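You operate a simulated robot arm through the tools that you are given. There is no shell and no other tool. Be economical: measure what you need, move in short steps, check, and stop when the job is done.

The job below is to be done with a simulated robot arm. You get a single attempt, and the scene is never put back.

Task
Once they stop steaming, pack both long pastries from the pulled-out tray in the delivery box.
Fine: clip the box shut; push their tray back in; the round pastries stay on it.
Where things are to end (x, y in the base frame): long pastry within 60 mm of [2270, 1260]; long pastry within 60 mm of [2160, 1180].

The check looks at the end state, three seconds after you hand in, the way a careful person would. Anything else that was tipped, shoved, dropped, spilled or broken makes it a failure.

Robot
A 6-joint arm with a two-finger parallel gripper on a trunk, on a base that drives. Base frame: it is fixed to the floor where the robot stands at the start and does not move with it; the origin is under the middle of the robot, x ahead of it, y to its left, z up. Units: mm, degrees, N and s.
With the tool pointing down near the work surface it reaches from about 100 to 720 mm from the robot's upright axis, wherever it stands. Its first joint turns from -166.0 to 166.0 degrees. Places, roughly: box [2200, 1200, 700]; box lid [2300, 1100, 1100]; left box clip [2200, 1400, 900]; right box clip [2000, 1300, 900]; tray [600, 100, 900]. Payload 3.91 kg.
Tool frame: the origin (TCP) lies between the finger pads and is the grasp point; the fingertips stand 30 mm ahead of it; z points along the fingers, y is the line along which they close. Largest opening 110 mm; finger width 20, thickness 10; the body of the gripper, 48 by 112 mm, starts 55 mm behind the TCP.
Orientation is that of the tool frame in the base frame, as [roll, pitch, yaw] about the fixed x, y, z axes, in that order (R = Rz(yaw) Ry(pitch) Rx(roll)). With the fingers straight down and closing along the base's y, the tool's x points along the base's -x, its y along +y and its z along -z.

Tools
- The arm moves only by the tool send_rows. Its argument "commands" is a list of rows, each a list of 3 entries, a list of its own where there are three numbers: the shift along the tool's x, y, z in units of 400 mm (1.0 is 400 mm), then the turn, a rotation vector about the tool's x, y, z in units of 180 degrees (1.0 is 180 degrees), then the finger opening in mm, from 0 to 110. In form: [[[dx, dy, dz], [rx, ry, rz], hand], ...]. A call has 1 to 8 rows; each row is the pose to reach, as a shift and turn from the pose commanded when the call began, along the tool's axes at that moment. A call with a number of a shift or a turn outside -1 to 1 is refused whole. Each row takes 0.2 s and may step no farther than 50 mm and 8.6 degrees from the row before; otherwise, or with a gripper value out of range, the whole call is refused. Where a pose cannot be reached the arm comes as near as it can. A force on the tool above 50 N (or 10 N above the force at the start of the call, whichever is more), or a blocked arm, ends the call early, and 0.2 s more pass. The fingers move at their own pace (about 45 mm/s each) and stop on an object; they squeeze with about 28 N. The grip force told is the motor's: it shows also when the fingers shut on nothing. Time passes only in rows, and 0.2 s behind the last, so rows that repeat a pose let the fingers close. It gives the time, the measured TCP pose, the force on the tool (base axes), the opening and the grip force at its end, in the units of the frame above (readings bear some noise), with the torque about the TCP (base axes, N m) and any sound that the robot's microphone picked up.
- Cameras (640 x 400 px; columns grow to the right, rows downward): "scene" is now at [25.6, 156.6, 1455.2]; the picture's right is [0.06, -1.00, 0.00], its down [-0.82, -0.05, -0.57] and it looks along [0.57, 0.03, -0.82] (base axes); focal length 264 px, centre (320, 200). "wrist" rides on the gripper at [71, 22, -107] in the tool frame; the picture's right is [-0.29, 0.96, 0.00], its down [-0.76, -0.23, -0.61] and it looks along [-0.58, -0.18, 0.79] (tool axes); focal length 243 px, centre (320, 200). There is no depth. A picture from a camera that has moved, and an enlarged one, comes with that camera's place and axes in the base frame and with its lens. The place of the scene camera against the robot may be out by one fixed shift of up to 25 mm in any direction.
- get_image(camera): a new picture of that camera. The clock stands still meanwhile.
- slide_trunk(by): slides the trunk up (or, below 0, down) by that many mm; the arm and the scene camera ride with it, the base frame stays. It gives what a move gives, with no picture.
- roll_base(legs): drives the robot by 1 to 6 legs, each [ahead, left, turn to the left] in mm, mm and degrees, along the robot's own axes; the way and the turn of a leg run together, so that a leg with both is an arc; at most 1500 mm and 180 degrees a leg. The arm and the cameras ride along, it lands a little off, and it stops where it bumps. It gives what a move gives.
- head_to(pan, tilt): turns the head with the scene camera to pan (to the left, within 86 degrees either way) and tilt (down, from -29 to 69), counted from straight ahead of the robot. It gives what a move gives.
- zoom(camera, box): a new picture of the part [left, top, right, bottom] of that camera's present view, enlarged. The clock stands still meanwhile.
- close_job(): hands the job in; it is judged then, once.

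Go step by step. Nothing tells you exact positions but the pictures and the camera data: compare them with the known pose of the tool, close in by small moves and look again before you grip or let go. The budget is 120 turns and 98 pictures, counting those below and the enlarged ones. Unless the task says otherwise, let go and move clear before handing in.

The tools are called after "Request:" as a command line: name --argument value ..., lists and objects as JSON in quotes. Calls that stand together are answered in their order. send_rows: Moves the arm, as the interface text tells. Its arguments: {"type":"object","properties":{"commands":{"type":"array","items":{"type":"array"}}},"required":["commands"]} The other tools are called the same way: slide_trunk (by) slides the trunk up or down; roll_base (legs) drives the base; head_to (pan, tilt) turns the head that bears the scene camera; get_image (camera) takes a picture; zoom (camera, box) takes an enlarged picture of a part of a camera's view; close_job () hands the job in.

At the start:

```text
clock: 0.0
tcp_pos: [415.9, 16.9, 1140.0]
tool_rot: [-180.0, 0.1, -179.9]
contact_force: [-0.3, 0.2, 0.9]
ft_torque: [-0.01, 0.02, -0.02]
finger_gap: 109.6
finger_force: 0.1
trunk travel left (down, up): [-425.0, 165.0]
robot x, y, heading: [0.0, 0.7, 0.2]
head pan, tilt: [3.2, 55.2]
```

scene: 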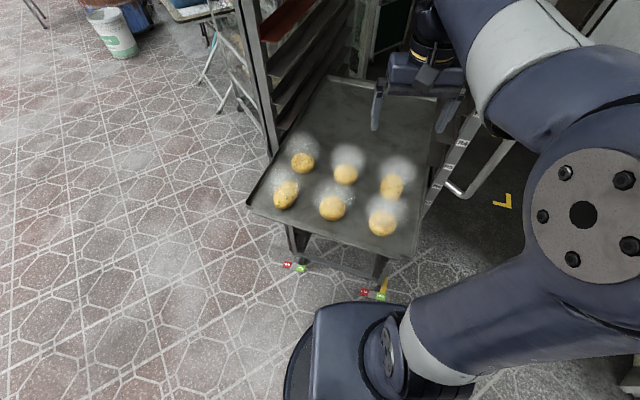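
wrist: 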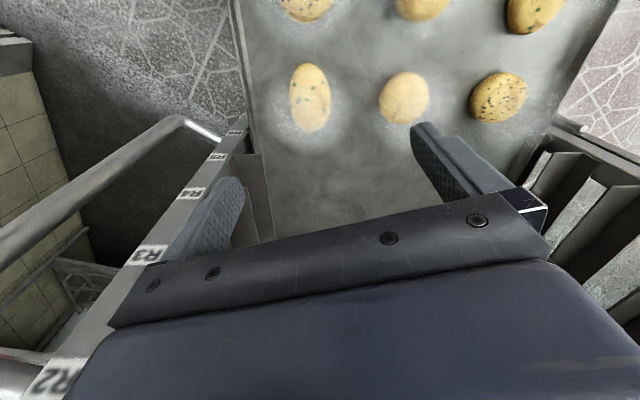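

I see the pulled-out tray with six steaming pastries; I need to tell which two are long. I'll take enlarged looks first.

Request:
zoom --camera "scene" --box '[230, 60, 470, 280]'

Request:
zoom --camera "wrist" --box '[240, 0, 600, 160]'

```text
1.82 times, centred on (350, 170) of scene
camera zoom: at [25.6, 156.6, 1455.2], right [0.06, -1.0, 0.0], down [-0.82, -0.05, -0.57], along [0.57, 0.03, -0.82], focal length 479 px, centre (266, 254)
```

zoom: 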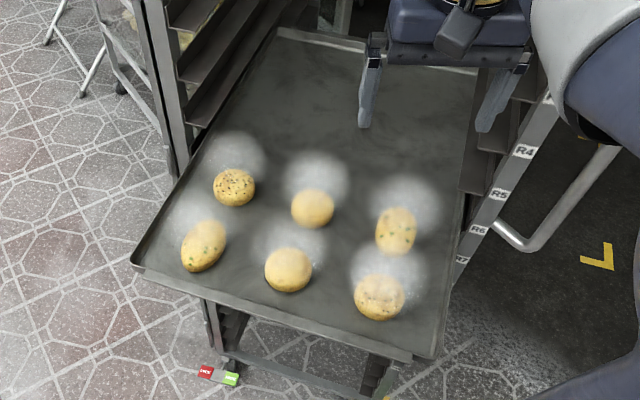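

```text
1.78 times, centred on (420, 80) of wrist
camera zoom: at [344.8, 38.7, 1246.7], right [0.29, 0.96, 0.0], down [0.76, -0.23, 0.61], along [0.58, -0.18, -0.79], focal length 431 px, centre (142, 413)
```

zoom: 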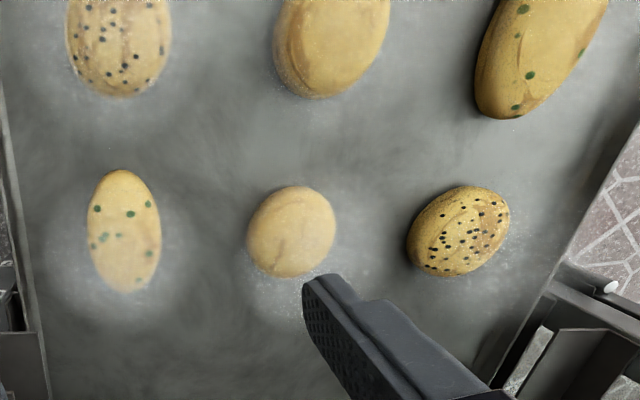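

Two green-flecked pastries are the long ones: one at the left front (~[408,263]) and one at the right rear (~[430,0]). They still steam, so I'll look toward the box meanwhile.

Request:
head_to --pan 32 --tilt 18

Request:
get_image --camera "scene"

```text
clock: 1.0
tcp_pos: [415.9, 16.5, 1139.8]
tool_rot: [179.9, 0.0, -180.0]
contact_force: [-0.4, -0.9, -0.7]
ft_torque: [0.0, 0.01, -0.04]
finger_gap: 110.0
finger_force: 0.0
trunk travel left (down, up): [-425.0, 165.0]
robot x, y, heading: [4.9, 2.0, 0.2]
head pan, tilt: [32.0, 18.0]
```

```text
93 pictures are left
camera scene: at [32.9, 202.0, 1510.7], right [0.53, -0.85, 0.0], down [-0.26, -0.16, -0.95], along [0.81, 0.5, -0.31], focal length 264 px, centre (320, 200)
```

scene: 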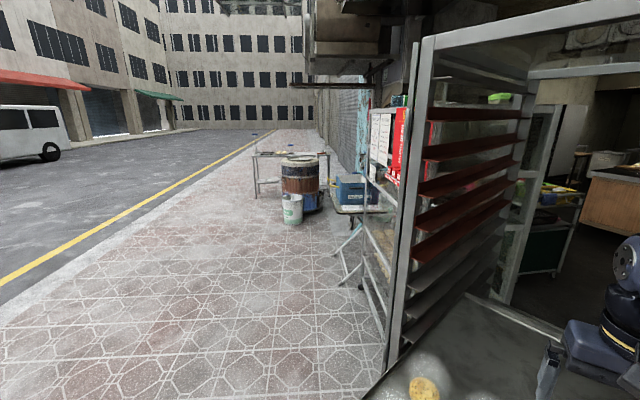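

Request:
zoom --camera "scene" --box '[240, 130, 420, 300]'

Request:
zoom --camera "scene" --box '[320, 160, 410, 230]'

```text
2.35 times, centred on (330, 215) of scene
camera zoom: at [32.9, 202.0, 1510.7], right [0.53, -0.85, 0.0], down [-0.26, -0.16, -0.95], along [0.81, 0.5, -0.31], focal length 620 px, centre (296, 165)
```

zoom: 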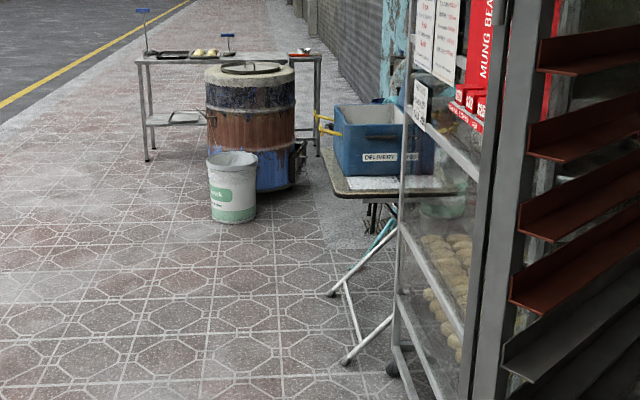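

```text
5.71 times, centred on (365, 195) of scene
camera zoom: at [32.9, 202.0, 1510.7], right [0.53, -0.85, 0.0], down [-0.26, -0.16, -0.95], along [0.81, 0.5, -0.31], focal length 1507 px, centre (63, 229)
```

zoom: 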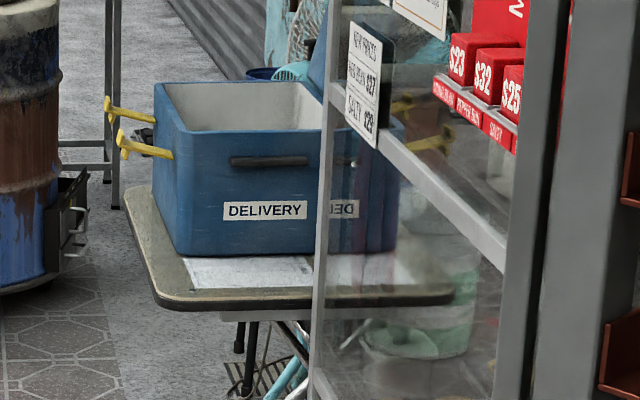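

The blue delivery box stands on a folding table past the glass cabinet, clips facing the street side. I'll turn the head back and put the gripper over the right-hand long pastry while the steam clears.

Request:
head_to --pan 3 --tilt 55

Request:
send_rows --commands '[[[0, 0, 0.08], [0, 0, 0.04], 80], [[0, -0.02, 0.16], [0, 0, 0.08], 80], [[0, -0.03, 0.25], [0, 0, 0.08], 80], [[0, -0.03, 0.25], [0, 0, 0.08], 80], [[0, -0.03, 0.25], [0, 0, 0.08], 80], [[0, -0.03, 0.25], [0, 0, 0.08], 80], [[0, -0.03, 0.25], [0, 0, 0.08], 80], [[0, -0.03, 0.25], [0, 0, 0.08], 80]]'

Request:
get_image --camera "wrist"

Request:
get_image --camera "scene"

```text
clock: 2.1
tcp_pos: [415.9, 17.0, 1138.9]
tool_rot: [180.0, 0.0, -180.0]
contact_force: [-0.5, 0.7, -0.5]
ft_torque: [0.01, -0.01, 0.02]
finger_gap: 110.1
finger_force: 0.0
trunk travel left (down, up): [-425.0, 165.0]
robot x, y, heading: [1.7, -1.4, 0.1]
head pan, tilt: [3.0, 55.0]
```

```text
clock: 3.9
tcp_pos: [415.2, 5.8, 1039.0]
tool_rot: [179.9, 0.0, 165.6]
contact_force: [0.3, 1.5, 0.3]
ft_torque: [0.0, -0.01, 0.02]
finger_gap: 79.9
finger_force: 0.0
trunk travel left (down, up): [-425.0, 165.0]
robot x, y, heading: [3.5, 0.5, -0.0]
head pan, tilt: [3.0, 55.0]
```

```text
90 pictures are left
camera wrist: at [352.9, 45.5, 1146.5], right [0.52, 0.85, 0.0], down [0.68, -0.41, 0.61], along [0.52, -0.32, -0.79], focal length 243 px, centre (320, 200)
```

wrist: 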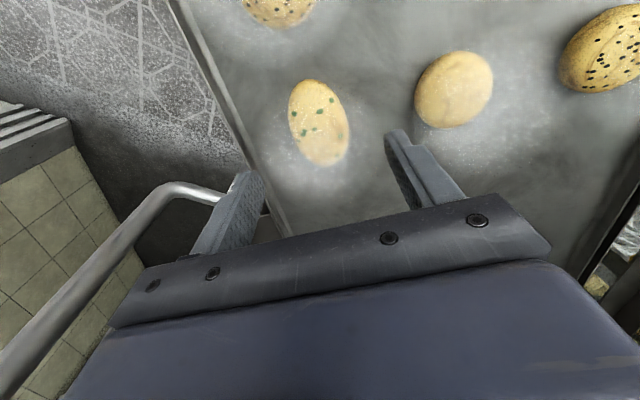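

```text
89 pictures are left
camera scene: at [25.7, 156.3, 1455.4], right [0.05, -1.0, 0.0], down [-0.82, -0.04, -0.57], along [0.57, 0.03, -0.82], focal length 264 px, centre (320, 200)
```

scene: 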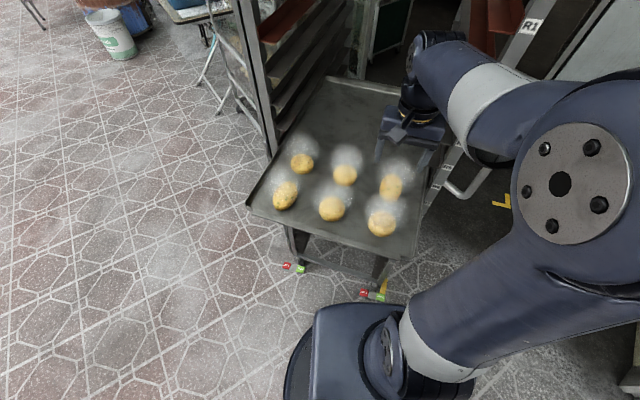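

The steam is still there on all six. The pastry centre comes out near [425, 0, 905]; I'll hold still to let time pass and look again.

Request:
send_rows --commands '[[[0, 0, 0], [0, 0, 0], 80], [[0, 0, 0], [0, 0, 0], 80], [[0, 0, 0], [0, 0, 0], 80], [[0, 0, 0], [0, 0, 0], 80], [[0, 0, 0], [0, 0, 0], 80], [[0, 0, 0], [0, 0, 0], 80], [[0, 0, 0], [0, 0, 0], 80], [[0, 0, 0], [0, 0, 0], 80]]'

Request:
send_rows --commands '[[[0, 0, 0], [0, 0, 0], 80], [[0, 0, 0], [0, 0, 0], 80], [[0, 0, 0], [0, 0, 0], 80], [[0, 0, 0], [0, 0, 0], 80], [[0, 0, 0], [0, 0, 0], 80], [[0, 0, 0], [0, 0, 0], 80], [[0, 0, 0], [0, 0, 0], 80], [[0, 0, 0], [0, 0, 0], 80]]'

Request:
send_rows --commands '[[[0, 0, 0], [0, 0, 0], 80], [[0, 0, 0], [0, 0, 0], 80], [[0, 0, 0], [0, 0, 0], 80], [[0, 0, 0], [0, 0, 0], 80], [[0, 0, 0], [0, 0, 0], 80], [[0, 0, 0], [0, 0, 0], 80], [[0, 0, 0], [0, 0, 0], 80], [[0, 0, 0], [0, 0, 0], 80]]'

Request:
send_rows --commands '[[[0, 0, 0], [0, 0, 0], 80], [[0, 0, 0], [0, 0, 0], 80], [[0, 0, 0], [0, 0, 0], 80], [[0, 0, 0], [0, 0, 0], 80], [[0, 0, 0], [0, 0, 0], 80], [[0, 0, 0], [0, 0, 0], 80], [[0, 0, 0], [0, 0, 0], 80], [[0, 0, 0], [0, 0, 0], 80]]'

Request:
send_rows --commands '[[[0, 0, 0], [0, 0, 0], 80], [[0, 0, 0], [0, 0, 0], 80], [[0, 0, 0], [0, 0, 0], 80], [[0, 0, 0], [0, 0, 0], 80], [[0, 0, 0], [0, 0, 0], 80], [[0, 0, 0], [0, 0, 0], 80], [[0, 0, 0], [0, 0, 0], 80], [[0, 0, 0], [0, 0, 0], 80]]'

Request:
zoom --camera "scene" --box '[230, 90, 450, 270]'

```text
clock: 5.7
tcp_pos: [415.3, 6.2, 1039.9]
tool_rot: [-179.9, 0.0, 165.6]
contact_force: [0.7, -0.1, -0.5]
ft_torque: [-0.02, 0.0, 0.04]
finger_gap: 80.1
finger_force: 0.0
trunk travel left (down, up): [-425.0, 165.0]
robot x, y, heading: [-0.9, -0.6, -0.1]
head pan, tilt: [3.0, 55.0]
```

```text
clock: 7.5
tcp_pos: [415.6, 6.6, 1039.7]
tool_rot: [180.0, 0.0, 165.6]
contact_force: [0.2, 0.1, 0.3]
ft_torque: [0.0, -0.05, -0.01]
finger_gap: 80.1
finger_force: 0.0
trunk travel left (down, up): [-425.0, 165.0]
robot x, y, heading: [0.1, 4.9, 0.1]
head pan, tilt: [3.0, 55.0]
```

```text
clock: 9.3
tcp_pos: [417.1, 6.9, 1040.0]
tool_rot: [180.0, 0.0, 165.6]
contact_force: [0.4, -0.2, 0.0]
ft_torque: [0.02, 0.01, -0.02]
finger_gap: 80.1
finger_force: 0.0
trunk travel left (down, up): [-425.0, 165.0]
robot x, y, heading: [2.2, 3.7, 0.1]
head pan, tilt: [3.0, 55.0]
```

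```text
clock: 11.1
tcp_pos: [415.6, 5.9, 1039.6]
tool_rot: [-180.0, 0.0, 165.7]
contact_force: [0.2, 0.6, 0.0]
ft_torque: [0.04, -0.02, -0.03]
finger_gap: 80.1
finger_force: 0.0
trunk travel left (down, up): [-425.0, 165.0]
robot x, y, heading: [-2.3, 0.1, -0.0]
head pan, tilt: [3.0, 55.0]
```

```text
clock: 12.9
tcp_pos: [417.3, 5.8, 1039.5]
tool_rot: [-179.9, 0.1, 165.5]
contact_force: [-0.1, -0.2, 0.0]
ft_torque: [0.0, 0.02, -0.01]
finger_gap: 80.2
finger_force: 0.1
trunk travel left (down, up): [-425.0, 165.0]
robot x, y, heading: [-1.0, -3.0, -0.1]
head pan, tilt: [3.0, 55.0]
```

```text
2.22 times, centred on (340, 180) of scene
camera zoom: at [25.7, 156.3, 1455.4], right [0.05, -1.0, 0.0], down [-0.82, -0.04, -0.57], along [0.57, 0.03, -0.82], focal length 586 px, centre (276, 244)
```

zoom: 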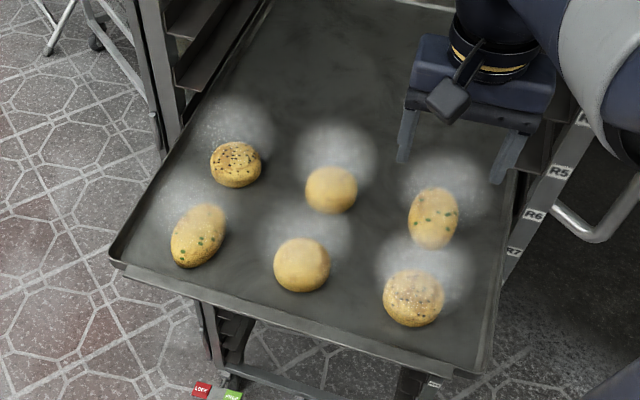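

Steam is thinner but still there; I'll keep waiting.

Request:
send_rows --commands '[[[0, 0, 0], [0, 0, 0], 80], [[0, 0, 0], [0, 0, 0], 80], [[0, 0, 0], [0, 0, 0], 80], [[0, 0, 0], [0, 0, 0], 80], [[0, 0, 0], [0, 0, 0], 80], [[0, 0, 0], [0, 0, 0], 80], [[0, 0, 0], [0, 0, 0], 80], [[0, 0, 0], [0, 0, 0], 80]]'

Request:
send_rows --commands '[[[0, 0, 0], [0, 0, 0], 80], [[0, 0, 0], [0, 0, 0], 80], [[0, 0, 0], [0, 0, 0], 80], [[0, 0, 0], [0, 0, 0], 80], [[0, 0, 0], [0, 0, 0], 80], [[0, 0, 0], [0, 0, 0], 80], [[0, 0, 0], [0, 0, 0], 80], [[0, 0, 0], [0, 0, 0], 80]]'

Request:
send_rows --commands '[[[0, 0, 0], [0, 0, 0], 80], [[0, 0, 0], [0, 0, 0], 80], [[0, 0, 0], [0, 0, 0], 80], [[0, 0, 0], [0, 0, 0], 80], [[0, 0, 0], [0, 0, 0], 80], [[0, 0, 0], [0, 0, 0], 80], [[0, 0, 0], [0, 0, 0], 80], [[0, 0, 0], [0, 0, 0], 80]]'

Request:
send_rows --commands '[[[0, 0, 0], [0, 0, 0], 80], [[0, 0, 0], [0, 0, 0], 80], [[0, 0, 0], [0, 0, 0], 80], [[0, 0, 0], [0, 0, 0], 80], [[0, 0, 0], [0, 0, 0], 80], [[0, 0, 0], [0, 0, 0], 80], [[0, 0, 0], [0, 0, 0], 80], [[0, 0, 0], [0, 0, 0], 80]]'

Request:
send_rows --commands '[[[0, 0, 0], [0, 0, 0], 80], [[0, 0, 0], [0, 0, 0], 80], [[0, 0, 0], [0, 0, 0], 80], [[0, 0, 0], [0, 0, 0], 80], [[0, 0, 0], [0, 0, 0], 80], [[0, 0, 0], [0, 0, 0], 80], [[0, 0, 0], [0, 0, 0], 80], [[0, 0, 0], [0, 0, 0], 80]]'

Request:
send_rows --commands '[[[0, 0, 0], [0, 0, 0], 80], [[0, 0, 0], [0, 0, 0], 80], [[0, 0, 0], [0, 0, 0], 80], [[0, 0, 0], [0, 0, 0], 80], [[0, 0, 0], [0, 0, 0], 80], [[0, 0, 0], [0, 0, 0], 80], [[0, 0, 0], [0, 0, 0], 80], [[0, 0, 0], [0, 0, 0], 80]]'

Request:
send_rows --commands '[[[0, 0, 0], [0, 0, 0], 80], [[0, 0, 0], [0, 0, 0], 80], [[0, 0, 0], [0, 0, 0], 80], [[0, 0, 0], [0, 0, 0], 80], [[0, 0, 0], [0, 0, 0], 80], [[0, 0, 0], [0, 0, 0], 80], [[0, 0, 0], [0, 0, 0], 80], [[0, 0, 0], [0, 0, 0], 80]]'

Request:
send_rows --commands '[[[0, 0, 0], [0, 0, 0], 80], [[0, 0, 0], [0, 0, 0], 80], [[0, 0, 0], [0, 0, 0], 80], [[0, 0, 0], [0, 0, 0], 80], [[0, 0, 0], [0, 0, 0], 80], [[0, 0, 0], [0, 0, 0], 80], [[0, 0, 0], [0, 0, 0], 80], [[0, 0, 0], [0, 0, 0], 80]]'

Request:
zoom --camera "scene" --box '[230, 90, 450, 270]'

```text
clock: 14.7
tcp_pos: [415.7, 7.4, 1039.4]
tool_rot: [180.0, 0.1, 165.6]
contact_force: [-0.6, -0.3, 0.0]
ft_torque: [-0.01, -0.02, -0.01]
finger_gap: 79.9
finger_force: 0.1
trunk travel left (down, up): [-425.0, 165.0]
robot x, y, heading: [-2.8, -1.3, 0.1]
head pan, tilt: [3.0, 55.0]
```

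```text
clock: 16.5
tcp_pos: [415.5, 5.2, 1039.7]
tool_rot: [179.9, -0.1, 165.5]
contact_force: [-0.1, -0.4, 0.3]
ft_torque: [0.01, -0.04, 0.0]
finger_gap: 80.3
finger_force: 0.0
trunk travel left (down, up): [-425.0, 165.0]
robot x, y, heading: [-1.2, 0.2, 0.2]
head pan, tilt: [3.0, 55.0]
```

```text
clock: 18.3
tcp_pos: [416.3, 5.5, 1039.6]
tool_rot: [179.9, 0.0, 165.6]
contact_force: [0.3, 0.8, -0.2]
ft_torque: [-0.03, 0.01, 0.0]
finger_gap: 79.9
finger_force: 0.1
trunk travel left (down, up): [-425.0, 165.0]
robot x, y, heading: [-3.3, 0.6, -0.3]
head pan, tilt: [3.0, 55.0]
```

```text
clock: 20.1
tcp_pos: [415.8, 6.9, 1039.7]
tool_rot: [-179.9, 0.1, 165.6]
contact_force: [0.0, 0.1, 0.1]
ft_torque: [0.03, -0.02, -0.02]
finger_gap: 80.1
finger_force: 0.0
trunk travel left (down, up): [-425.0, 165.0]
robot x, y, heading: [-3.3, -3.9, -0.0]
head pan, tilt: [3.0, 55.0]
```

```text
clock: 21.9
tcp_pos: [416.1, 5.5, 1039.2]
tool_rot: [-180.0, 0.0, 165.6]
contact_force: [0.0, 0.4, 0.4]
ft_torque: [0.03, -0.05, 0.02]
finger_gap: 80.2
finger_force: 0.1
trunk travel left (down, up): [-425.0, 165.0]
robot x, y, heading: [1.1, 1.8, 0.1]
head pan, tilt: [3.0, 55.0]
```

```text
clock: 23.7
tcp_pos: [415.6, 5.0, 1040.2]
tool_rot: [-180.0, 0.0, 165.7]
contact_force: [-0.5, -1.2, -0.9]
ft_torque: [0.02, 0.03, -0.04]
finger_gap: 80.0
finger_force: 0.1
trunk travel left (down, up): [-425.0, 165.0]
robot x, y, heading: [1.0, 0.1, -0.1]
head pan, tilt: [3.0, 55.0]
```

```text
clock: 25.5
tcp_pos: [415.9, 6.6, 1040.5]
tool_rot: [-179.9, 0.0, 165.7]
contact_force: [0.3, -0.1, -0.3]
ft_torque: [0.02, -0.01, 0.02]
finger_gap: 80.2
finger_force: 0.0
trunk travel left (down, up): [-425.0, 165.0]
robot x, y, heading: [-0.8, 1.0, 0.1]
head pan, tilt: [3.0, 55.0]
```

```text
clock: 27.3
tcp_pos: [415.0, 6.6, 1040.7]
tool_rot: [180.0, 0.0, 165.6]
contact_force: [-0.4, 0.3, -0.2]
ft_torque: [-0.03, 0.0, 0.02]
finger_gap: 80.0
finger_force: 0.0
trunk travel left (down, up): [-425.0, 165.0]
robot x, y, heading: [-0.2, 2.7, 0.2]
head pan, tilt: [3.0, 55.0]
```

```text
2.22 times, centred on (340, 180) of scene
camera zoom: at [25.7, 156.3, 1455.4], right [0.05, -1.0, 0.0], down [-0.82, -0.04, -0.57], along [0.57, 0.03, -0.82], focal length 586 px, centre (276, 244)
```

zoom: 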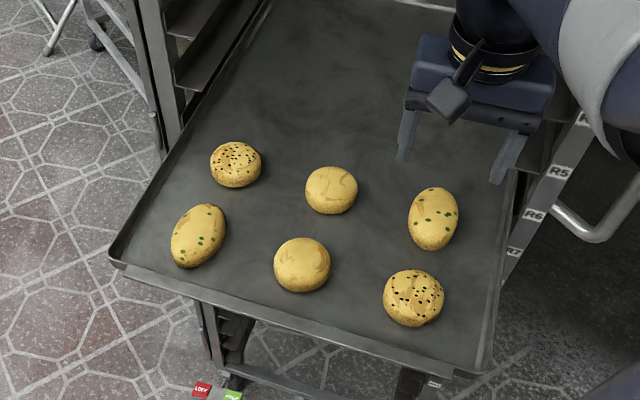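

The steam is gone. I'll descend partway over the right-hand long pastry and check alignment.

Request:
send_rows --commands '[[[-0.012, -0.004, 0.08], [0, 0, 0], 80], [[-0.025, -0.008, 0.16], [0, 0, 0], 80], [[-0.025, -0.008, 0.2], [0, 0, 0], 80], [[-0.025, -0.008, 0.2], [0, 0, 0], 80]]'

Request:
get_image --camera "wrist"

Request:
zoom --camera "scene" --box '[320, 110, 460, 270]'

```text
clock: 28.3
tcp_pos: [424.7, -1.1, 960.0]
tool_rot: [180.0, 0.0, 165.6]
contact_force: [0.3, -1.0, -0.1]
ft_torque: [-0.02, 0.0, 0.04]
finger_gap: 80.3
finger_force: 0.0
trunk travel left (down, up): [-425.0, 165.0]
robot x, y, heading: [1.5, -2.2, 0.0]
head pan, tilt: [3.0, 55.0]
```

```text
86 pictures are left
camera wrist: at [362.3, 37.8, 1066.6], right [0.52, 0.85, 0.0], down [0.68, -0.41, 0.61], along [0.52, -0.32, -0.79], focal length 243 px, centre (320, 200)
```

wrist: 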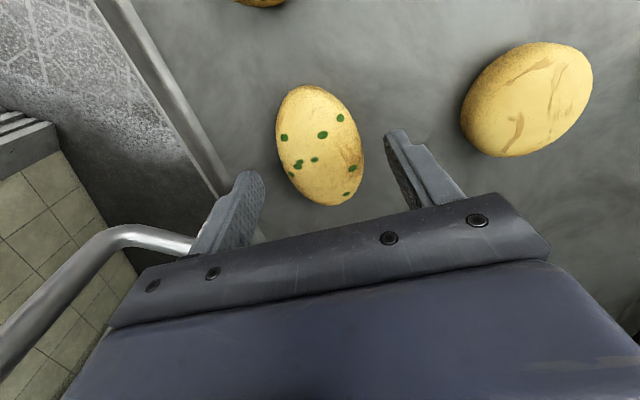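

```text
2.50 times, centred on (390, 190) of scene
camera zoom: at [25.8, 156.3, 1455.4], right [0.05, -1.0, 0.0], down [-0.82, -0.04, -0.57], along [0.57, 0.03, -0.82], focal length 659 px, centre (145, 225)
```

zoom: 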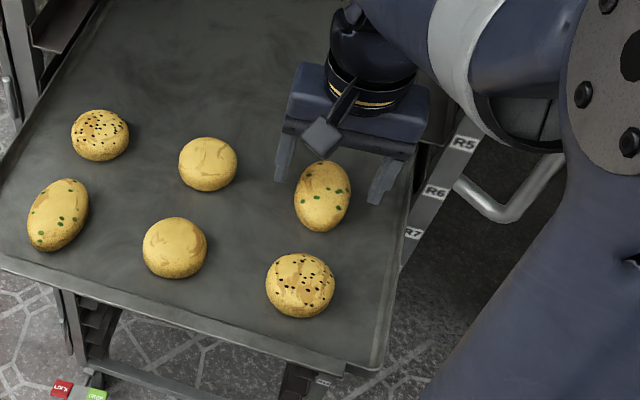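

Aligned; centre refined to about [427,-3] with mid-height near 905. I'll lower to 922 and look.

Request:
send_rows --commands '[[[-0.005, -0.003, 0.05], [0, 0, 0], 80], [[-0.006, -0.003, 0.095], [0, 0, 0], 80], [[-0.006, -0.003, 0.095], [0, 0, 0], 80]]'

Request:
get_image --camera "wrist"

Request:
zoom --camera "scene" --box '[350, 130, 430, 220]'

```text
clock: 28.9
tcp_pos: [426.9, -2.6, 933.9]
tool_rot: [179.9, 0.8, 165.6]
contact_force: [-17.6, 4.3, 35.2]
ft_torque: [-1.39, 0.5, -0.77]
finger_gap: 80.0
finger_force: 0.1
trunk travel left (down, up): [-425.0, 165.0]
robot x, y, heading: [1.4, -3.3, -0.2]
head pan, tilt: [3.0, 55.0]
stopped in row 2: the force on the tool passed its limit at 116 N (the readings are from after the stop); the commanded pose is now the measured one
```

```text
84 pictures are left
camera wrist: at [362.6, 37.2, 1040.1], right [0.52, 0.85, 0.0], down [0.67, -0.41, 0.62], along [0.53, -0.32, -0.79], focal length 243 px, centre (320, 200)
```

wrist: 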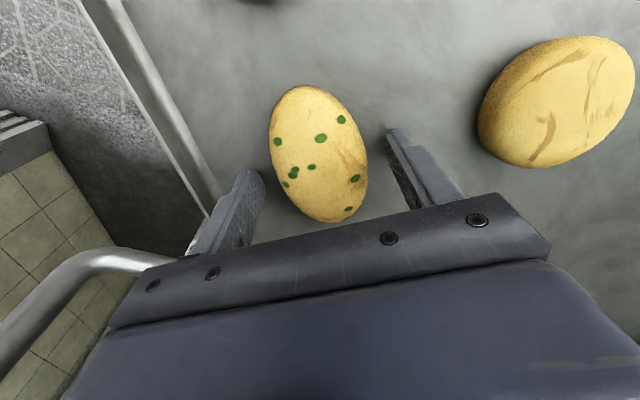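

```text
4.44 times, centred on (390, 175) of scene
camera zoom: at [21.2, 157.2, 1455.9], right [0.05, -1.0, 0.0], down [-0.82, -0.04, -0.58], along [0.58, 0.03, -0.82], focal length 1172 px, centre (9, 311)
```

zoom: 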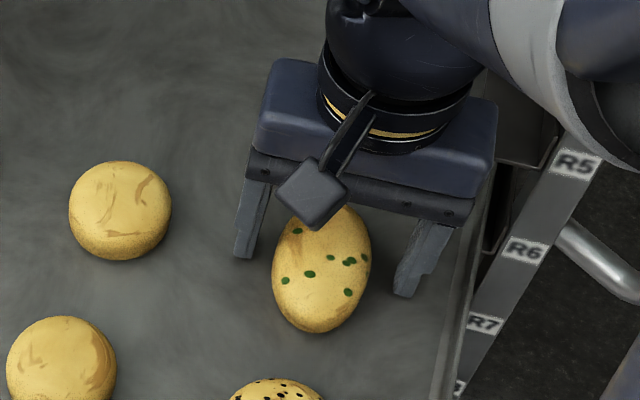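

The right fingertip touched the tray surface at TCP z≈934, so the tray lies at about 903. I'll back up a few mm, centre, and close gently there.

Request:
send_rows --commands '[[[0.008, 0.002, -0.012], [0, -0.0044, 0], 80], [[0.0165, 0.0035, -0.012], [0, -0.0044, 0], 80], [[0.0165, 0.0035, -0.012], [0, -0.0044, 0], 80]]'

Request:
get_image --camera "wrist"

```text
clock: 29.7
tcp_pos: [423.2, -0.1, 935.5]
tool_rot: [-180.0, 1.5, 165.6]
contact_force: [1.4, -0.9, 7.7]
ft_torque: [-0.41, -0.03, 0.0]
finger_gap: 80.4
finger_force: 0.7
trunk travel left (down, up): [-425.0, 165.0]
robot x, y, heading: [0.3, -0.6, 0.3]
head pan, tilt: [3.0, 55.0]
```

```text
82 pictures are left
camera wrist: at [358.1, 40.6, 1040.1], right [0.52, 0.85, 0.01], down [0.66, -0.41, 0.63], along [0.54, -0.32, -0.78], focal length 243 px, centre (320, 200)
```

wrist: 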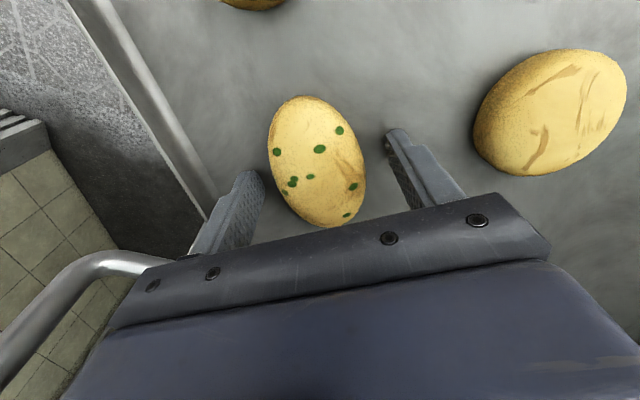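

Request:
send_rows --commands '[[[0, 0, -0.01], [0, 0.0083, 0], 80], [[0, 0, -0.01], [0, 0.0083, 0], 80]]'

Request:
send_rows --commands '[[[0, 0, 0], [0, 0, 0], 60], [[0, 0, 0], [0, 0, 0], 50], [[0, 0, 0], [0, 0, 0], 44], [[0, 0, 0], [0, 0, 0], 44], [[0, 0, 0], [0, 0, 0], 44]]'

Request:
get_image --camera "wrist"

```text
clock: 30.3
tcp_pos: [424.4, 0.0, 939.6]
tool_rot: [180.0, -0.2, 165.5]
contact_force: [0.3, 0.4, -0.3]
ft_torque: [0.0, -0.01, 0.02]
finger_gap: 80.1
finger_force: 0.0
trunk travel left (down, up): [-425.0, 165.0]
robot x, y, heading: [-4.0, -0.4, -0.0]
head pan, tilt: [3.0, 55.0]
```

```text
clock: 31.5
tcp_pos: [423.8, 1.0, 939.2]
tool_rot: [180.0, -0.2, 165.7]
contact_force: [-0.3, 0.0, 0.0]
ft_torque: [0.0, 0.0, 0.02]
finger_gap: 51.9
finger_force: 27.9
trunk travel left (down, up): [-425.0, 165.0]
robot x, y, heading: [-0.8, -4.2, 0.0]
head pan, tilt: [3.0, 55.0]
```

```text
81 pictures are left
camera wrist: at [360.9, 39.4, 1046.9], right [0.52, 0.85, 0.0], down [0.68, -0.41, 0.61], along [0.52, -0.31, -0.79], focal length 243 px, centre (320, 200)
```

wrist: 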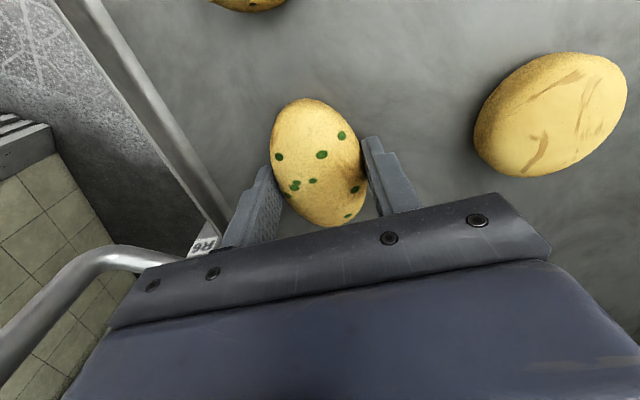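

Gripped at 52 mm. I'll lift slowly and check.

Request:
send_rows --commands '[[[0, 0, -0.03], [0, 0, 0], 44], [[0, 0, -0.08], [0, 0, 0], 44], [[0, 0, -0.15], [0, 0, 0], 44], [[0, 0, -0.25], [0, 0, 0], 44], [[0, 0, -0.35], [0, 0, 0], 44], [[0.1, 0, -0.4], [0, 0, 0], 44], [[0.2, 0, -0.45], [0, 0, 0], 44], [[0.3, 0, -0.5], [0, 0, 0], 44]]'

Request:
get_image --camera "wrist"

Request:
get_image --camera "scene"

```text
clock: 33.3
tcp_pos: [307.7, 30.5, 1142.4]
tool_rot: [-180.0, 0.0, 165.6]
contact_force: [0.4, 0.0, 0.2]
ft_torque: [0.04, 0.0, 0.01]
finger_gap: 44.0
finger_force: 0.1
trunk travel left (down, up): [-425.0, 165.0]
robot x, y, heading: [2.6, -2.8, -0.0]
head pan, tilt: [3.0, 55.0]
```

```text
80 pictures are left
camera wrist: at [244.7, 69.2, 1247.9], right [0.52, 0.85, 0.0], down [0.68, -0.41, 0.61], along [0.52, -0.32, -0.8], focal length 243 px, centre (320, 200)
```

wrist: 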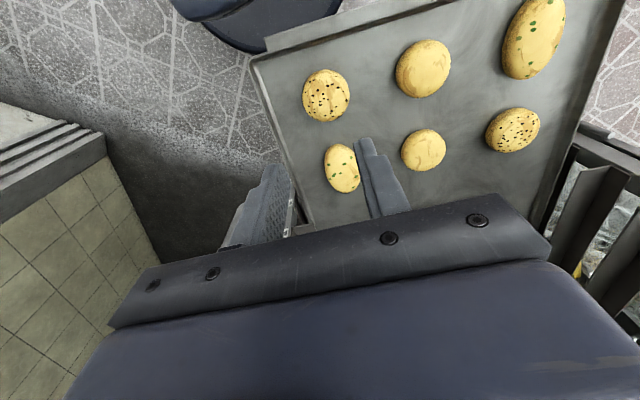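

```text
79 pictures are left
camera scene: at [25.6, 156.3, 1455.4], right [0.05, -1.0, 0.0], down [-0.82, -0.04, -0.57], along [0.57, 0.03, -0.82], focal length 264 px, centre (320, 200)
```

scene: 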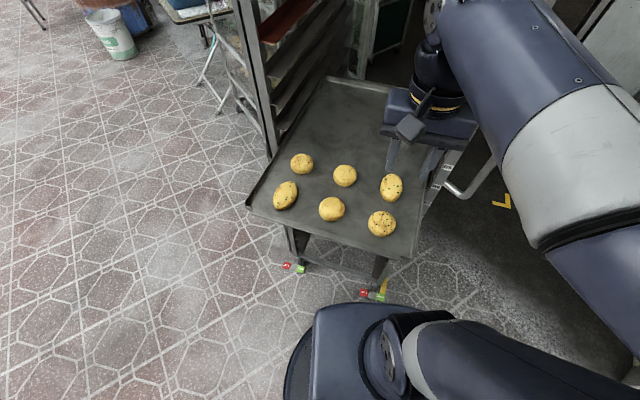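

The pastry slipped out at once and stayed where it was on the tray, so the grip was too high. I'll go back with a narrower opening and feel my way down slowly to learn the true height.

Request:
send_rows --commands '[[[-0.1, 0, 0.03], [0, 0, 0], 66], [[-0.2, 0, 0.07], [0, 0, 0], 66], [[-0.3, 0, 0.12], [0, 0, 0], 66], [[-0.3, 0, 0.24], [0, 0, 0], 66], [[-0.3, 0, 0.36], [0, 0, 0], 66], [[-0.3, 0, 0.44], [0, 0, 0], 66], [[-0.3, 0, 0.46], [0, 0, 0], 66], [[-0.3, 0, 0.46], [0, 0, 0], 66]]'

Request:
get_image --camera "wrist"

Request:
zoom --camera "scene" --box '[350, 130, 430, 220]'

```text
clock: 35.1
tcp_pos: [424.4, -0.6, 954.4]
tool_rot: [180.0, -0.1, 165.6]
contact_force: [0.0, -0.1, 0.0]
ft_torque: [-0.04, 0.0, 0.0]
finger_gap: 65.9
finger_force: 0.0
trunk travel left (down, up): [-425.0, 165.0]
robot x, y, heading: [-3.6, 1.6, 0.2]
head pan, tilt: [3.0, 55.0]
```

```text
78 pictures are left
camera wrist: at [360.8, 38.5, 1061.9], right [0.52, 0.85, 0.0], down [0.68, -0.41, 0.61], along [0.52, -0.31, -0.79], focal length 243 px, centre (320, 200)
```

wrist: 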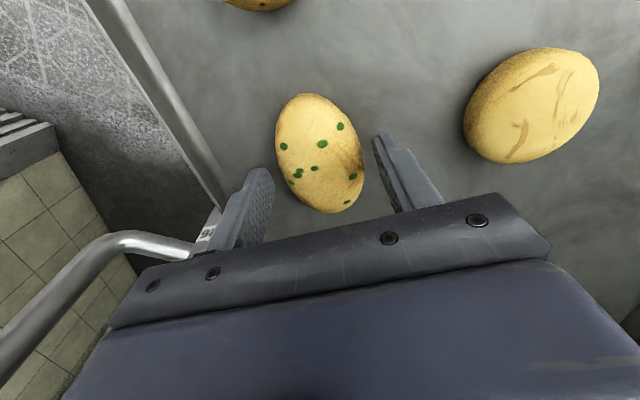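

```text
4.44 times, centred on (390, 175) of scene
camera zoom: at [25.6, 156.4, 1455.4], right [0.05, -1.0, 0.0], down [-0.82, -0.04, -0.57], along [0.57, 0.03, -0.82], focal length 1172 px, centre (9, 311)
```

zoom: 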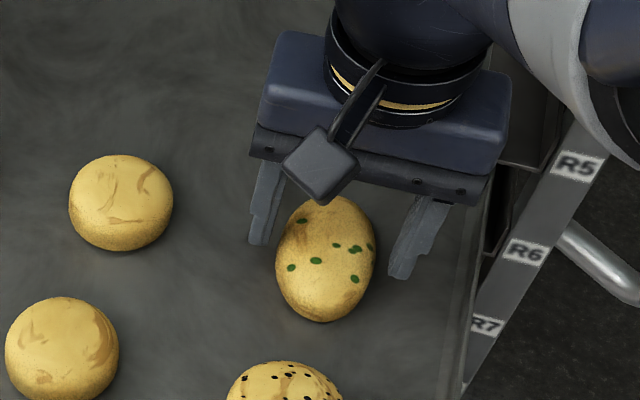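

The parallax now says the pastry's mid-height is near 913, directly under the tool. I'll step down 2–3 mm per row to feel the surface.

Request:
send_rows --commands '[[[0, 0, 0.02], [0, 0, 0], 66], [[0, 0, 0.035], [0, 0, 0], 66], [[0, 0, 0.042], [0, 0, 0], 66], [[0, 0, 0.049], [0, 0, 0], 66], [[0, 0, 0.055], [0, 0, 0], 66], [[0, 0, 0.06], [0, 0, 0], 66], [[0, 0, 0.065], [0, 0, 0], 66], [[0, 0, 0.07], [0, 0, 0], 66]]'

Request:
get_image --camera "wrist"

```text
clock: 36.8
tcp_pos: [424.4, 0.3, 933.7]
tool_rot: [179.9, 0.5, 165.6]
contact_force: [-10.8, 2.4, 25.5]
ft_torque: [-0.93, 0.26, -0.28]
finger_gap: 66.2
finger_force: 0.5
trunk travel left (down, up): [-425.0, 165.0]
robot x, y, heading: [4.2, 4.0, -0.1]
head pan, tilt: [3.0, 55.0]
stopped in row 8: the force on the tool passed its limit at 54 N (the readings are from after the stop); the commanded pose is now the measured one
```

```text
76 pictures are left
camera wrist: at [359.7, 39.3, 1040.1], right [0.52, 0.85, 0.0], down [0.67, -0.41, 0.61], along [0.53, -0.32, -0.79], focal length 243 px, centre (320, 200)
```

wrist: 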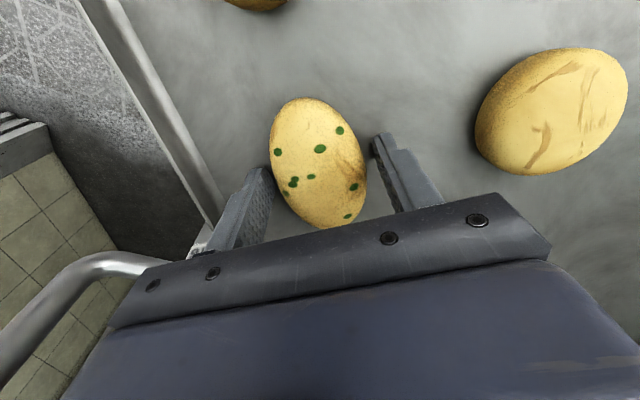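

The contact is the tray surface again (tips at ~904), so the pastry is a low dome and must be gripped as low as possible. I'll raise just 1 mm, close, and lift very gently.

Request:
send_rows --commands '[[[0, 0, -0.003], [0, 0.003, 0], 66], [[0, 0, -0.003], [0, 0.003, 0], 50], [[0, 0, -0.003], [0, 0.003, 0], 40], [[0, 0, -0.003], [0, 0.003, 0], 30], [[0, 0, -0.003], [0, 0.003, 0], 30], [[0, 0, -0.003], [0, 0.003, 0], 30], [[0, 0, -0.003], [0, 0.003, 0], 30]]'

Request:
send_rows --commands '[[[0, 0, -0.003], [0, 0, 0], 30], [[0, 0, -0.008], [0, 0, 0], 30], [[0, 0, -0.014], [0, 0, 0], 30], [[0, 0, -0.022], [0, 0, 0], 30], [[0, 0, -0.03], [0, 0, 0], 30], [[0, 0, -0.04], [0, 0, 0], 30]]'

Request:
get_image --camera "wrist"

```text
clock: 38.4
tcp_pos: [424.2, -1.2, 933.5]
tool_rot: [179.9, 0.1, 165.6]
contact_force: [-1.5, -11.2, 30.3]
ft_torque: [-1.14, -0.06, -0.08]
finger_gap: 51.9
finger_force: 27.8
trunk travel left (down, up): [-425.0, 165.0]
robot x, y, heading: [-2.6, 0.0, -0.0]
head pan, tilt: [3.0, 55.0]
```

```text
clock: 39.8
tcp_pos: [425.9, -1.2, 948.4]
tool_rot: [179.9, -0.1, 165.5]
contact_force: [-0.2, 0.2, -0.4]
ft_torque: [0.01, 0.0, 0.0]
finger_gap: 52.1
finger_force: 27.4
trunk travel left (down, up): [-425.0, 165.0]
robot x, y, heading: [-1.6, 1.0, 0.2]
head pan, tilt: [3.0, 55.0]
```

```text
75 pictures are left
camera wrist: at [362.9, 38.9, 1056.3], right [0.52, 0.86, 0.0], down [0.68, -0.41, 0.6], along [0.52, -0.31, -0.8], focal length 243 px, centre (320, 200)
```

wrist: 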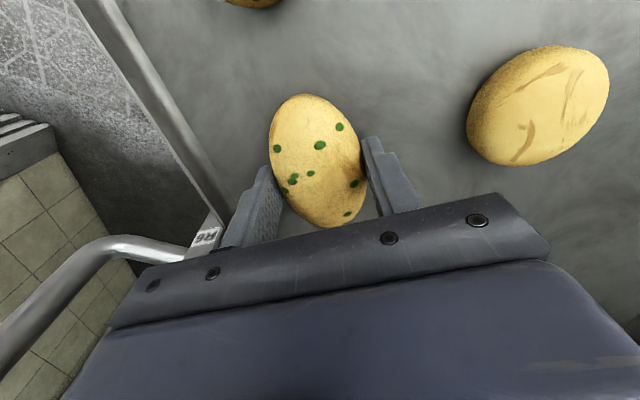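

The pastry is in the grip now. I'll lift on in small steps, then retract.

Request:
send_rows --commands '[[[0, 0, -0.015], [0, 0, 0], 30], [[0, 0, -0.04], [0, 0, 0], 30], [[0, 0, -0.075], [0, 0, 0], 30], [[0, 0, -0.12], [0, 0, 0], 30], [[0, 0, -0.17], [0, 0, 0], 30], [[0, 0, -0.21], [0, 0, 0], 30], [[0, 0, -0.24], [0, 0, 0], 30], [[0, 0, -0.25], [0, 0, 0], 30]]'

Request:
send_rows --commands '[[[0.015, 0, 0], [0, 0, 0], 30], [[0.05, 0, 0], [0, 0, 0], 30], [[0.1, 0, 0], [0, 0, 0], 30], [[0.16, 0, 0], [0, 0, 0], 30], [[0.22, 0, 0], [0, 0, 0], 30], [[0.28, 0, 0], [0, 0, 0], 30], [[0.33, 0, 0], [0, 0, 0], 30], [[0.35, 0, 0], [0, 0, 0], 30]]'

Request:
get_image --camera "wrist"

Request:
get_image --camera "scene"

```text
clock: 41.6
tcp_pos: [425.8, -0.4, 1048.2]
tool_rot: [180.0, -0.2, 165.7]
contact_force: [0.1, 0.0, 0.2]
ft_torque: [-0.01, -0.03, -0.01]
finger_gap: 51.5
finger_force: 28.2
trunk travel left (down, up): [-425.0, 165.0]
robot x, y, heading: [-3.7, 7.0, 0.1]
head pan, tilt: [3.0, 55.0]
```

```text
clock: 43.4
tcp_pos: [290.4, 34.1, 1050.5]
tool_rot: [179.9, -0.3, 165.6]
contact_force: [-0.3, 0.7, -1.0]
ft_torque: [-0.01, -0.01, -0.03]
finger_gap: 51.8
finger_force: 27.3
trunk travel left (down, up): [-425.0, 165.0]
robot x, y, heading: [1.4, 0.7, 0.0]
head pan, tilt: [3.0, 55.0]
```

```text
74 pictures are left
camera wrist: at [226.9, 73.5, 1156.8], right [0.52, 0.86, 0.0], down [0.68, -0.41, 0.61], along [0.52, -0.31, -0.8], focal length 243 px, centre (320, 200)
```

wrist: 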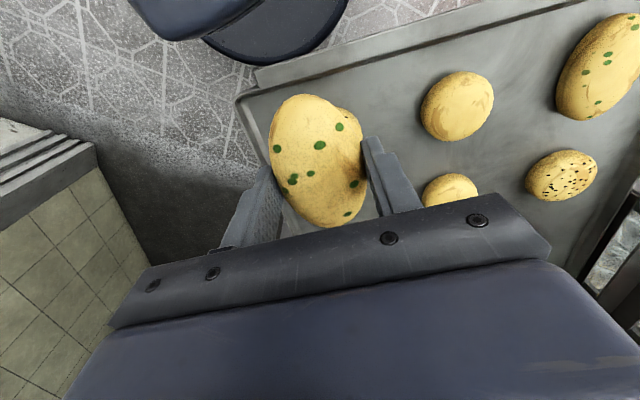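

```text
73 pictures are left
camera scene: at [25.5, 156.3, 1455.4], right [0.05, -1.0, 0.0], down [-0.82, -0.04, -0.57], along [0.57, 0.03, -0.82], focal length 264 px, centre (320, 200)
```

scene: 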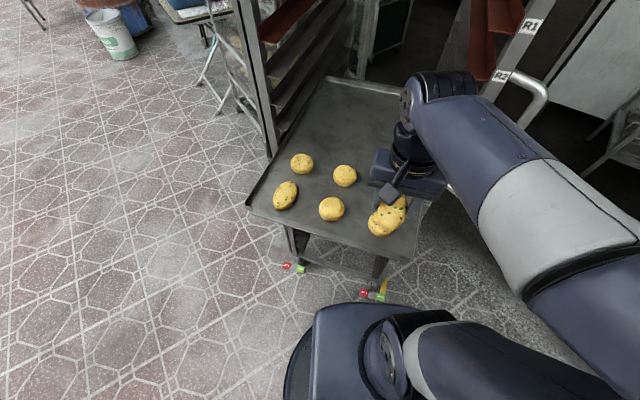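

Pastry held at 52 mm, all else unmoved. I'll back off a little and drive left, clear of rack and cabinet, then toward the box, then look.

Request:
roll_base --legs '[[-100, 0, 0], [0, 1500, 0], [0, 210, 0], [1000, 0, 0]]'

Request:
head_to --pan -20 --tilt 30

Request:
get_image --camera "scene"

Request:
get_image --camera "wrist"

```text
clock: 57.7
tcp_pos: [1178.2, 1774.8, 1049.8]
tool_rot: [179.8, -0.2, 164.8]
contact_force: [0.6, -0.8, -0.7]
ft_torque: [0.02, -0.01, 0.0]
finger_gap: 51.7
finger_force: 28.0
trunk travel left (down, up): [-425.0, 165.0]
robot x, y, heading: [891.0, 1743.6, -0.9]
head pan, tilt: [3.0, 55.0]
```

```text
clock: 58.6
tcp_pos: [1177.9, 1774.7, 1050.3]
tool_rot: [179.8, -0.3, 164.9]
contact_force: [0.0, 0.6, -0.5]
ft_torque: [0.03, 0.0, -0.03]
finger_gap: 51.8
finger_force: 28.2
trunk travel left (down, up): [-425.0, 165.0]
robot x, y, heading: [886.3, 1742.3, -0.8]
head pan, tilt: [-20.0, 30.0]
```

```text
72 pictures are left
camera scene: at [927.9, 1866.4, 1491.4], right [-0.35, -0.94, 0.0], down [-0.47, 0.18, -0.87], along [0.81, -0.31, -0.5], focal length 264 px, centre (320, 200)
```

scene: 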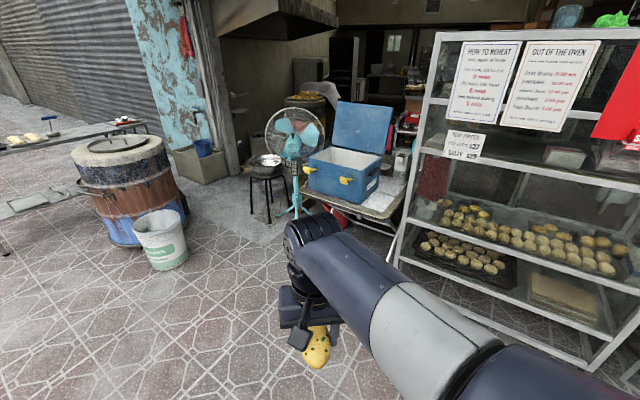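

```text
71 pictures are left
camera wrist: at [1115.8, 1815.3, 1156.8], right [0.53, 0.85, 0.0], down [0.67, -0.42, 0.61], along [0.51, -0.32, -0.8], focal length 243 px, centre (320, 200)
```

wrist: 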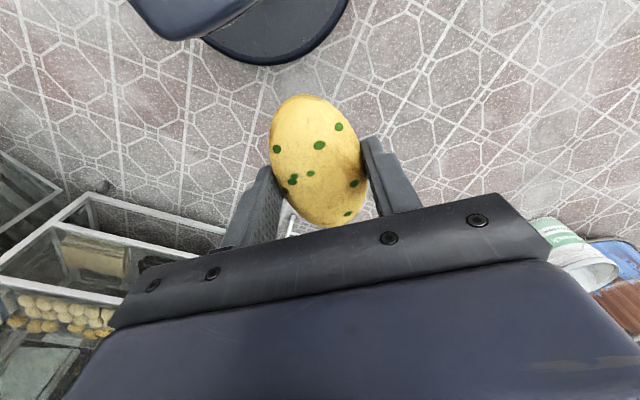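

The box is open toward the street with its lid up behind; a fan stands left of the table. Enlarging to measure.

Request:
zoom --camera "scene" --box '[240, 90, 420, 250]'

```text
2.50 times, centred on (330, 170) of scene
camera zoom: at [927.9, 1866.4, 1491.4], right [-0.35, -0.94, 0.0], down [-0.47, 0.18, -0.87], along [0.81, -0.31, -0.5], focal length 659 px, centre (295, 275)
```

zoom: 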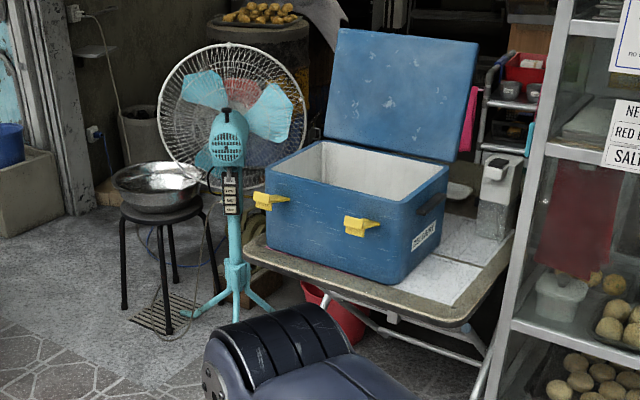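

Box front runs at about 32°, rim z≈920, floor z≈730; table edge is ~105 mm in front of the target line. I'll drive to a spot ~520 mm in front of the box, facing it.

Request:
roll_base --legs '[[1047, -71, 0], [0, 0, -56.7]]'

Request:
head_to --pan 5 --tilt 50

Request:
get_image --camera "scene"

Request:
get_image --camera "wrist"

```text
clock: 66.5
tcp_pos: [2119.1, 1443.0, 1050.5]
tool_rot: [179.9, -0.2, 108.3]
contact_force: [0.9, -0.5, -0.2]
ft_torque: [0.0, 0.04, -0.01]
finger_gap: 51.7
finger_force: 28.6
trunk travel left (down, up): [-425.0, 165.0]
robot x, y, heading: [1931.4, 1668.6, -57.3]
head pan, tilt: [-20.0, 30.0]
```

```text
clock: 67.4
tcp_pos: [2119.2, 1443.0, 1049.6]
tool_rot: [179.9, -0.1, 108.3]
contact_force: [0.0, -0.4, -1.7]
ft_torque: [-0.02, -0.01, 0.0]
finger_gap: 51.8
finger_force: 28.3
trunk travel left (down, up): [-425.0, 165.0]
robot x, y, heading: [1930.6, 1670.7, -57.2]
head pan, tilt: [5.0, 50.0]
```

```text
69 pictures are left
camera scene: at [2090.2, 1740.0, 1462.0], right [-0.79, -0.61, 0.0], down [-0.47, 0.61, -0.64], along [0.39, -0.51, -0.77], focal length 264 px, centre (320, 200)
```

scene: 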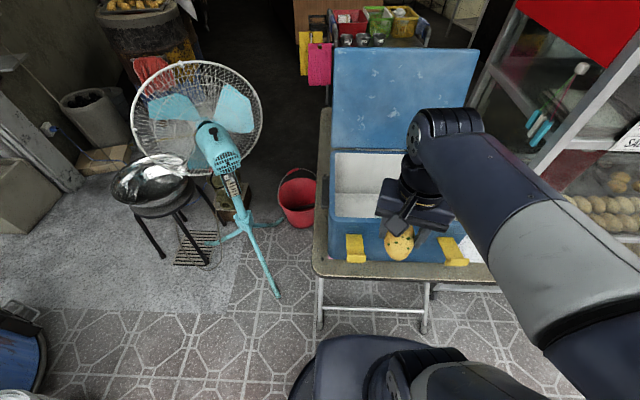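

```text
68 pictures are left
camera wrist: at [2117.4, 1517.2, 1156.8], right [1.0, 0.03, 0.0], down [0.02, -0.8, 0.61], along [0.02, -0.61, -0.8], focal length 243 px, centre (320, 200)
```

wrist: 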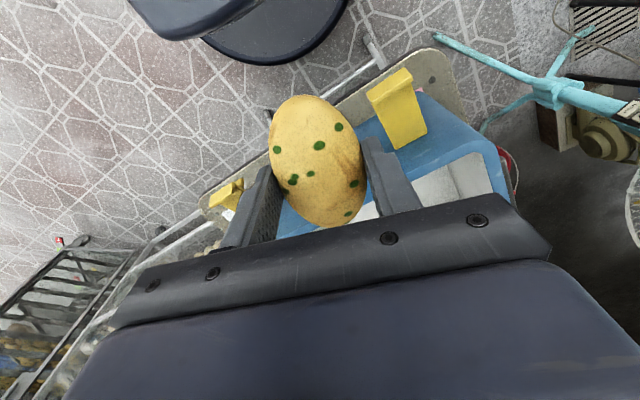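

In position. I'll swing the pastry high over the right-hand target while turning the gripper toward the box's long axis.

Request:
send_rows --commands '[[[-0.04, -0.007, 0], [0, 0, 0.025], 30], [[-0.12, -0.02, 0], [0, 0, 0.065], 30], [[-0.22, -0.036, 0], [0, 0, 0.11], 30], [[-0.33, -0.055, 0], [0, 0, 0.156], 30], [[-0.44, -0.073, 0], [0, 0, 0.202], 30], [[-0.54, -0.09, 0], [0, 0, 0.248], 30], [[-0.62, -0.103, 0], [0, 0, 0.294], 30], [[-0.656, -0.109, 0], [0, 0, 0.333], 30]]'

Request:
send_rows --commands '[[[0, 0, 0], [0, 0, 0.04], 30], [[0, 0, 0], [0, 0, 0.08], 30], [[0, 0, 0], [0, 0, 0.08], 30]]'

Request:
get_image --camera "wrist"

Request:
get_image --camera "scene"

```text
clock: 69.2
tcp_pos: [2158.9, 1179.6, 1049.1]
tool_rot: [-180.0, -0.1, 48.2]
contact_force: [-0.6, 0.4, -1.4]
ft_torque: [-0.04, 0.02, -0.01]
finger_gap: 52.0
finger_force: 27.4
trunk travel left (down, up): [-425.0, 165.0]
robot x, y, heading: [1932.1, 1669.4, -57.2]
head pan, tilt: [5.0, 50.0]
```

```text
clock: 70.0
tcp_pos: [2160.5, 1178.6, 1050.1]
tool_rot: [-179.9, -0.2, 33.9]
contact_force: [1.1, 0.0, -0.6]
ft_torque: [0.0, -0.01, 0.01]
finger_gap: 51.9
finger_force: 27.5
trunk travel left (down, up): [-425.0, 165.0]
robot x, y, heading: [1933.9, 1668.5, -57.3]
head pan, tilt: [5.0, 50.0]
```

```text
67 pictures are left
camera wrist: at [2231.6, 1201.4, 1155.9], right [0.29, -0.96, 0.0], down [-0.76, -0.23, 0.61], along [-0.58, -0.18, -0.79], focal length 243 px, centre (320, 200)
```

wrist: 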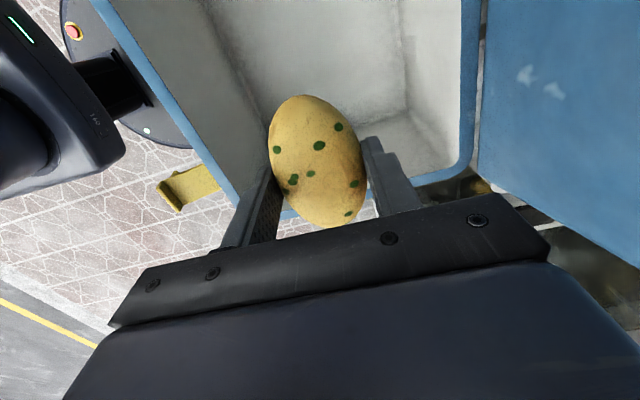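

```text
66 pictures are left
camera scene: at [2090.2, 1740.0, 1461.9], right [-0.79, -0.61, 0.0], down [-0.47, 0.61, -0.64], along [0.39, -0.51, -0.77], focal length 264 px, centre (320, 200)
```

scene: 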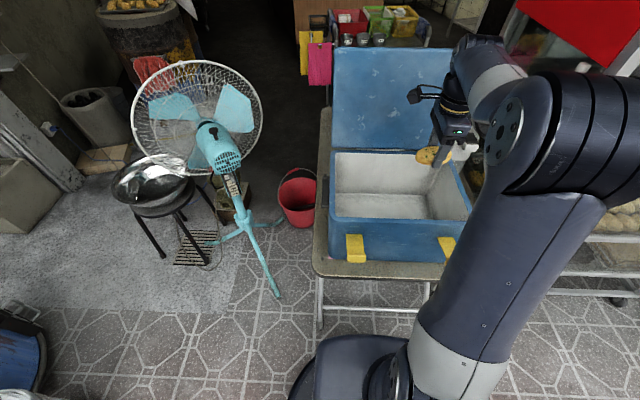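

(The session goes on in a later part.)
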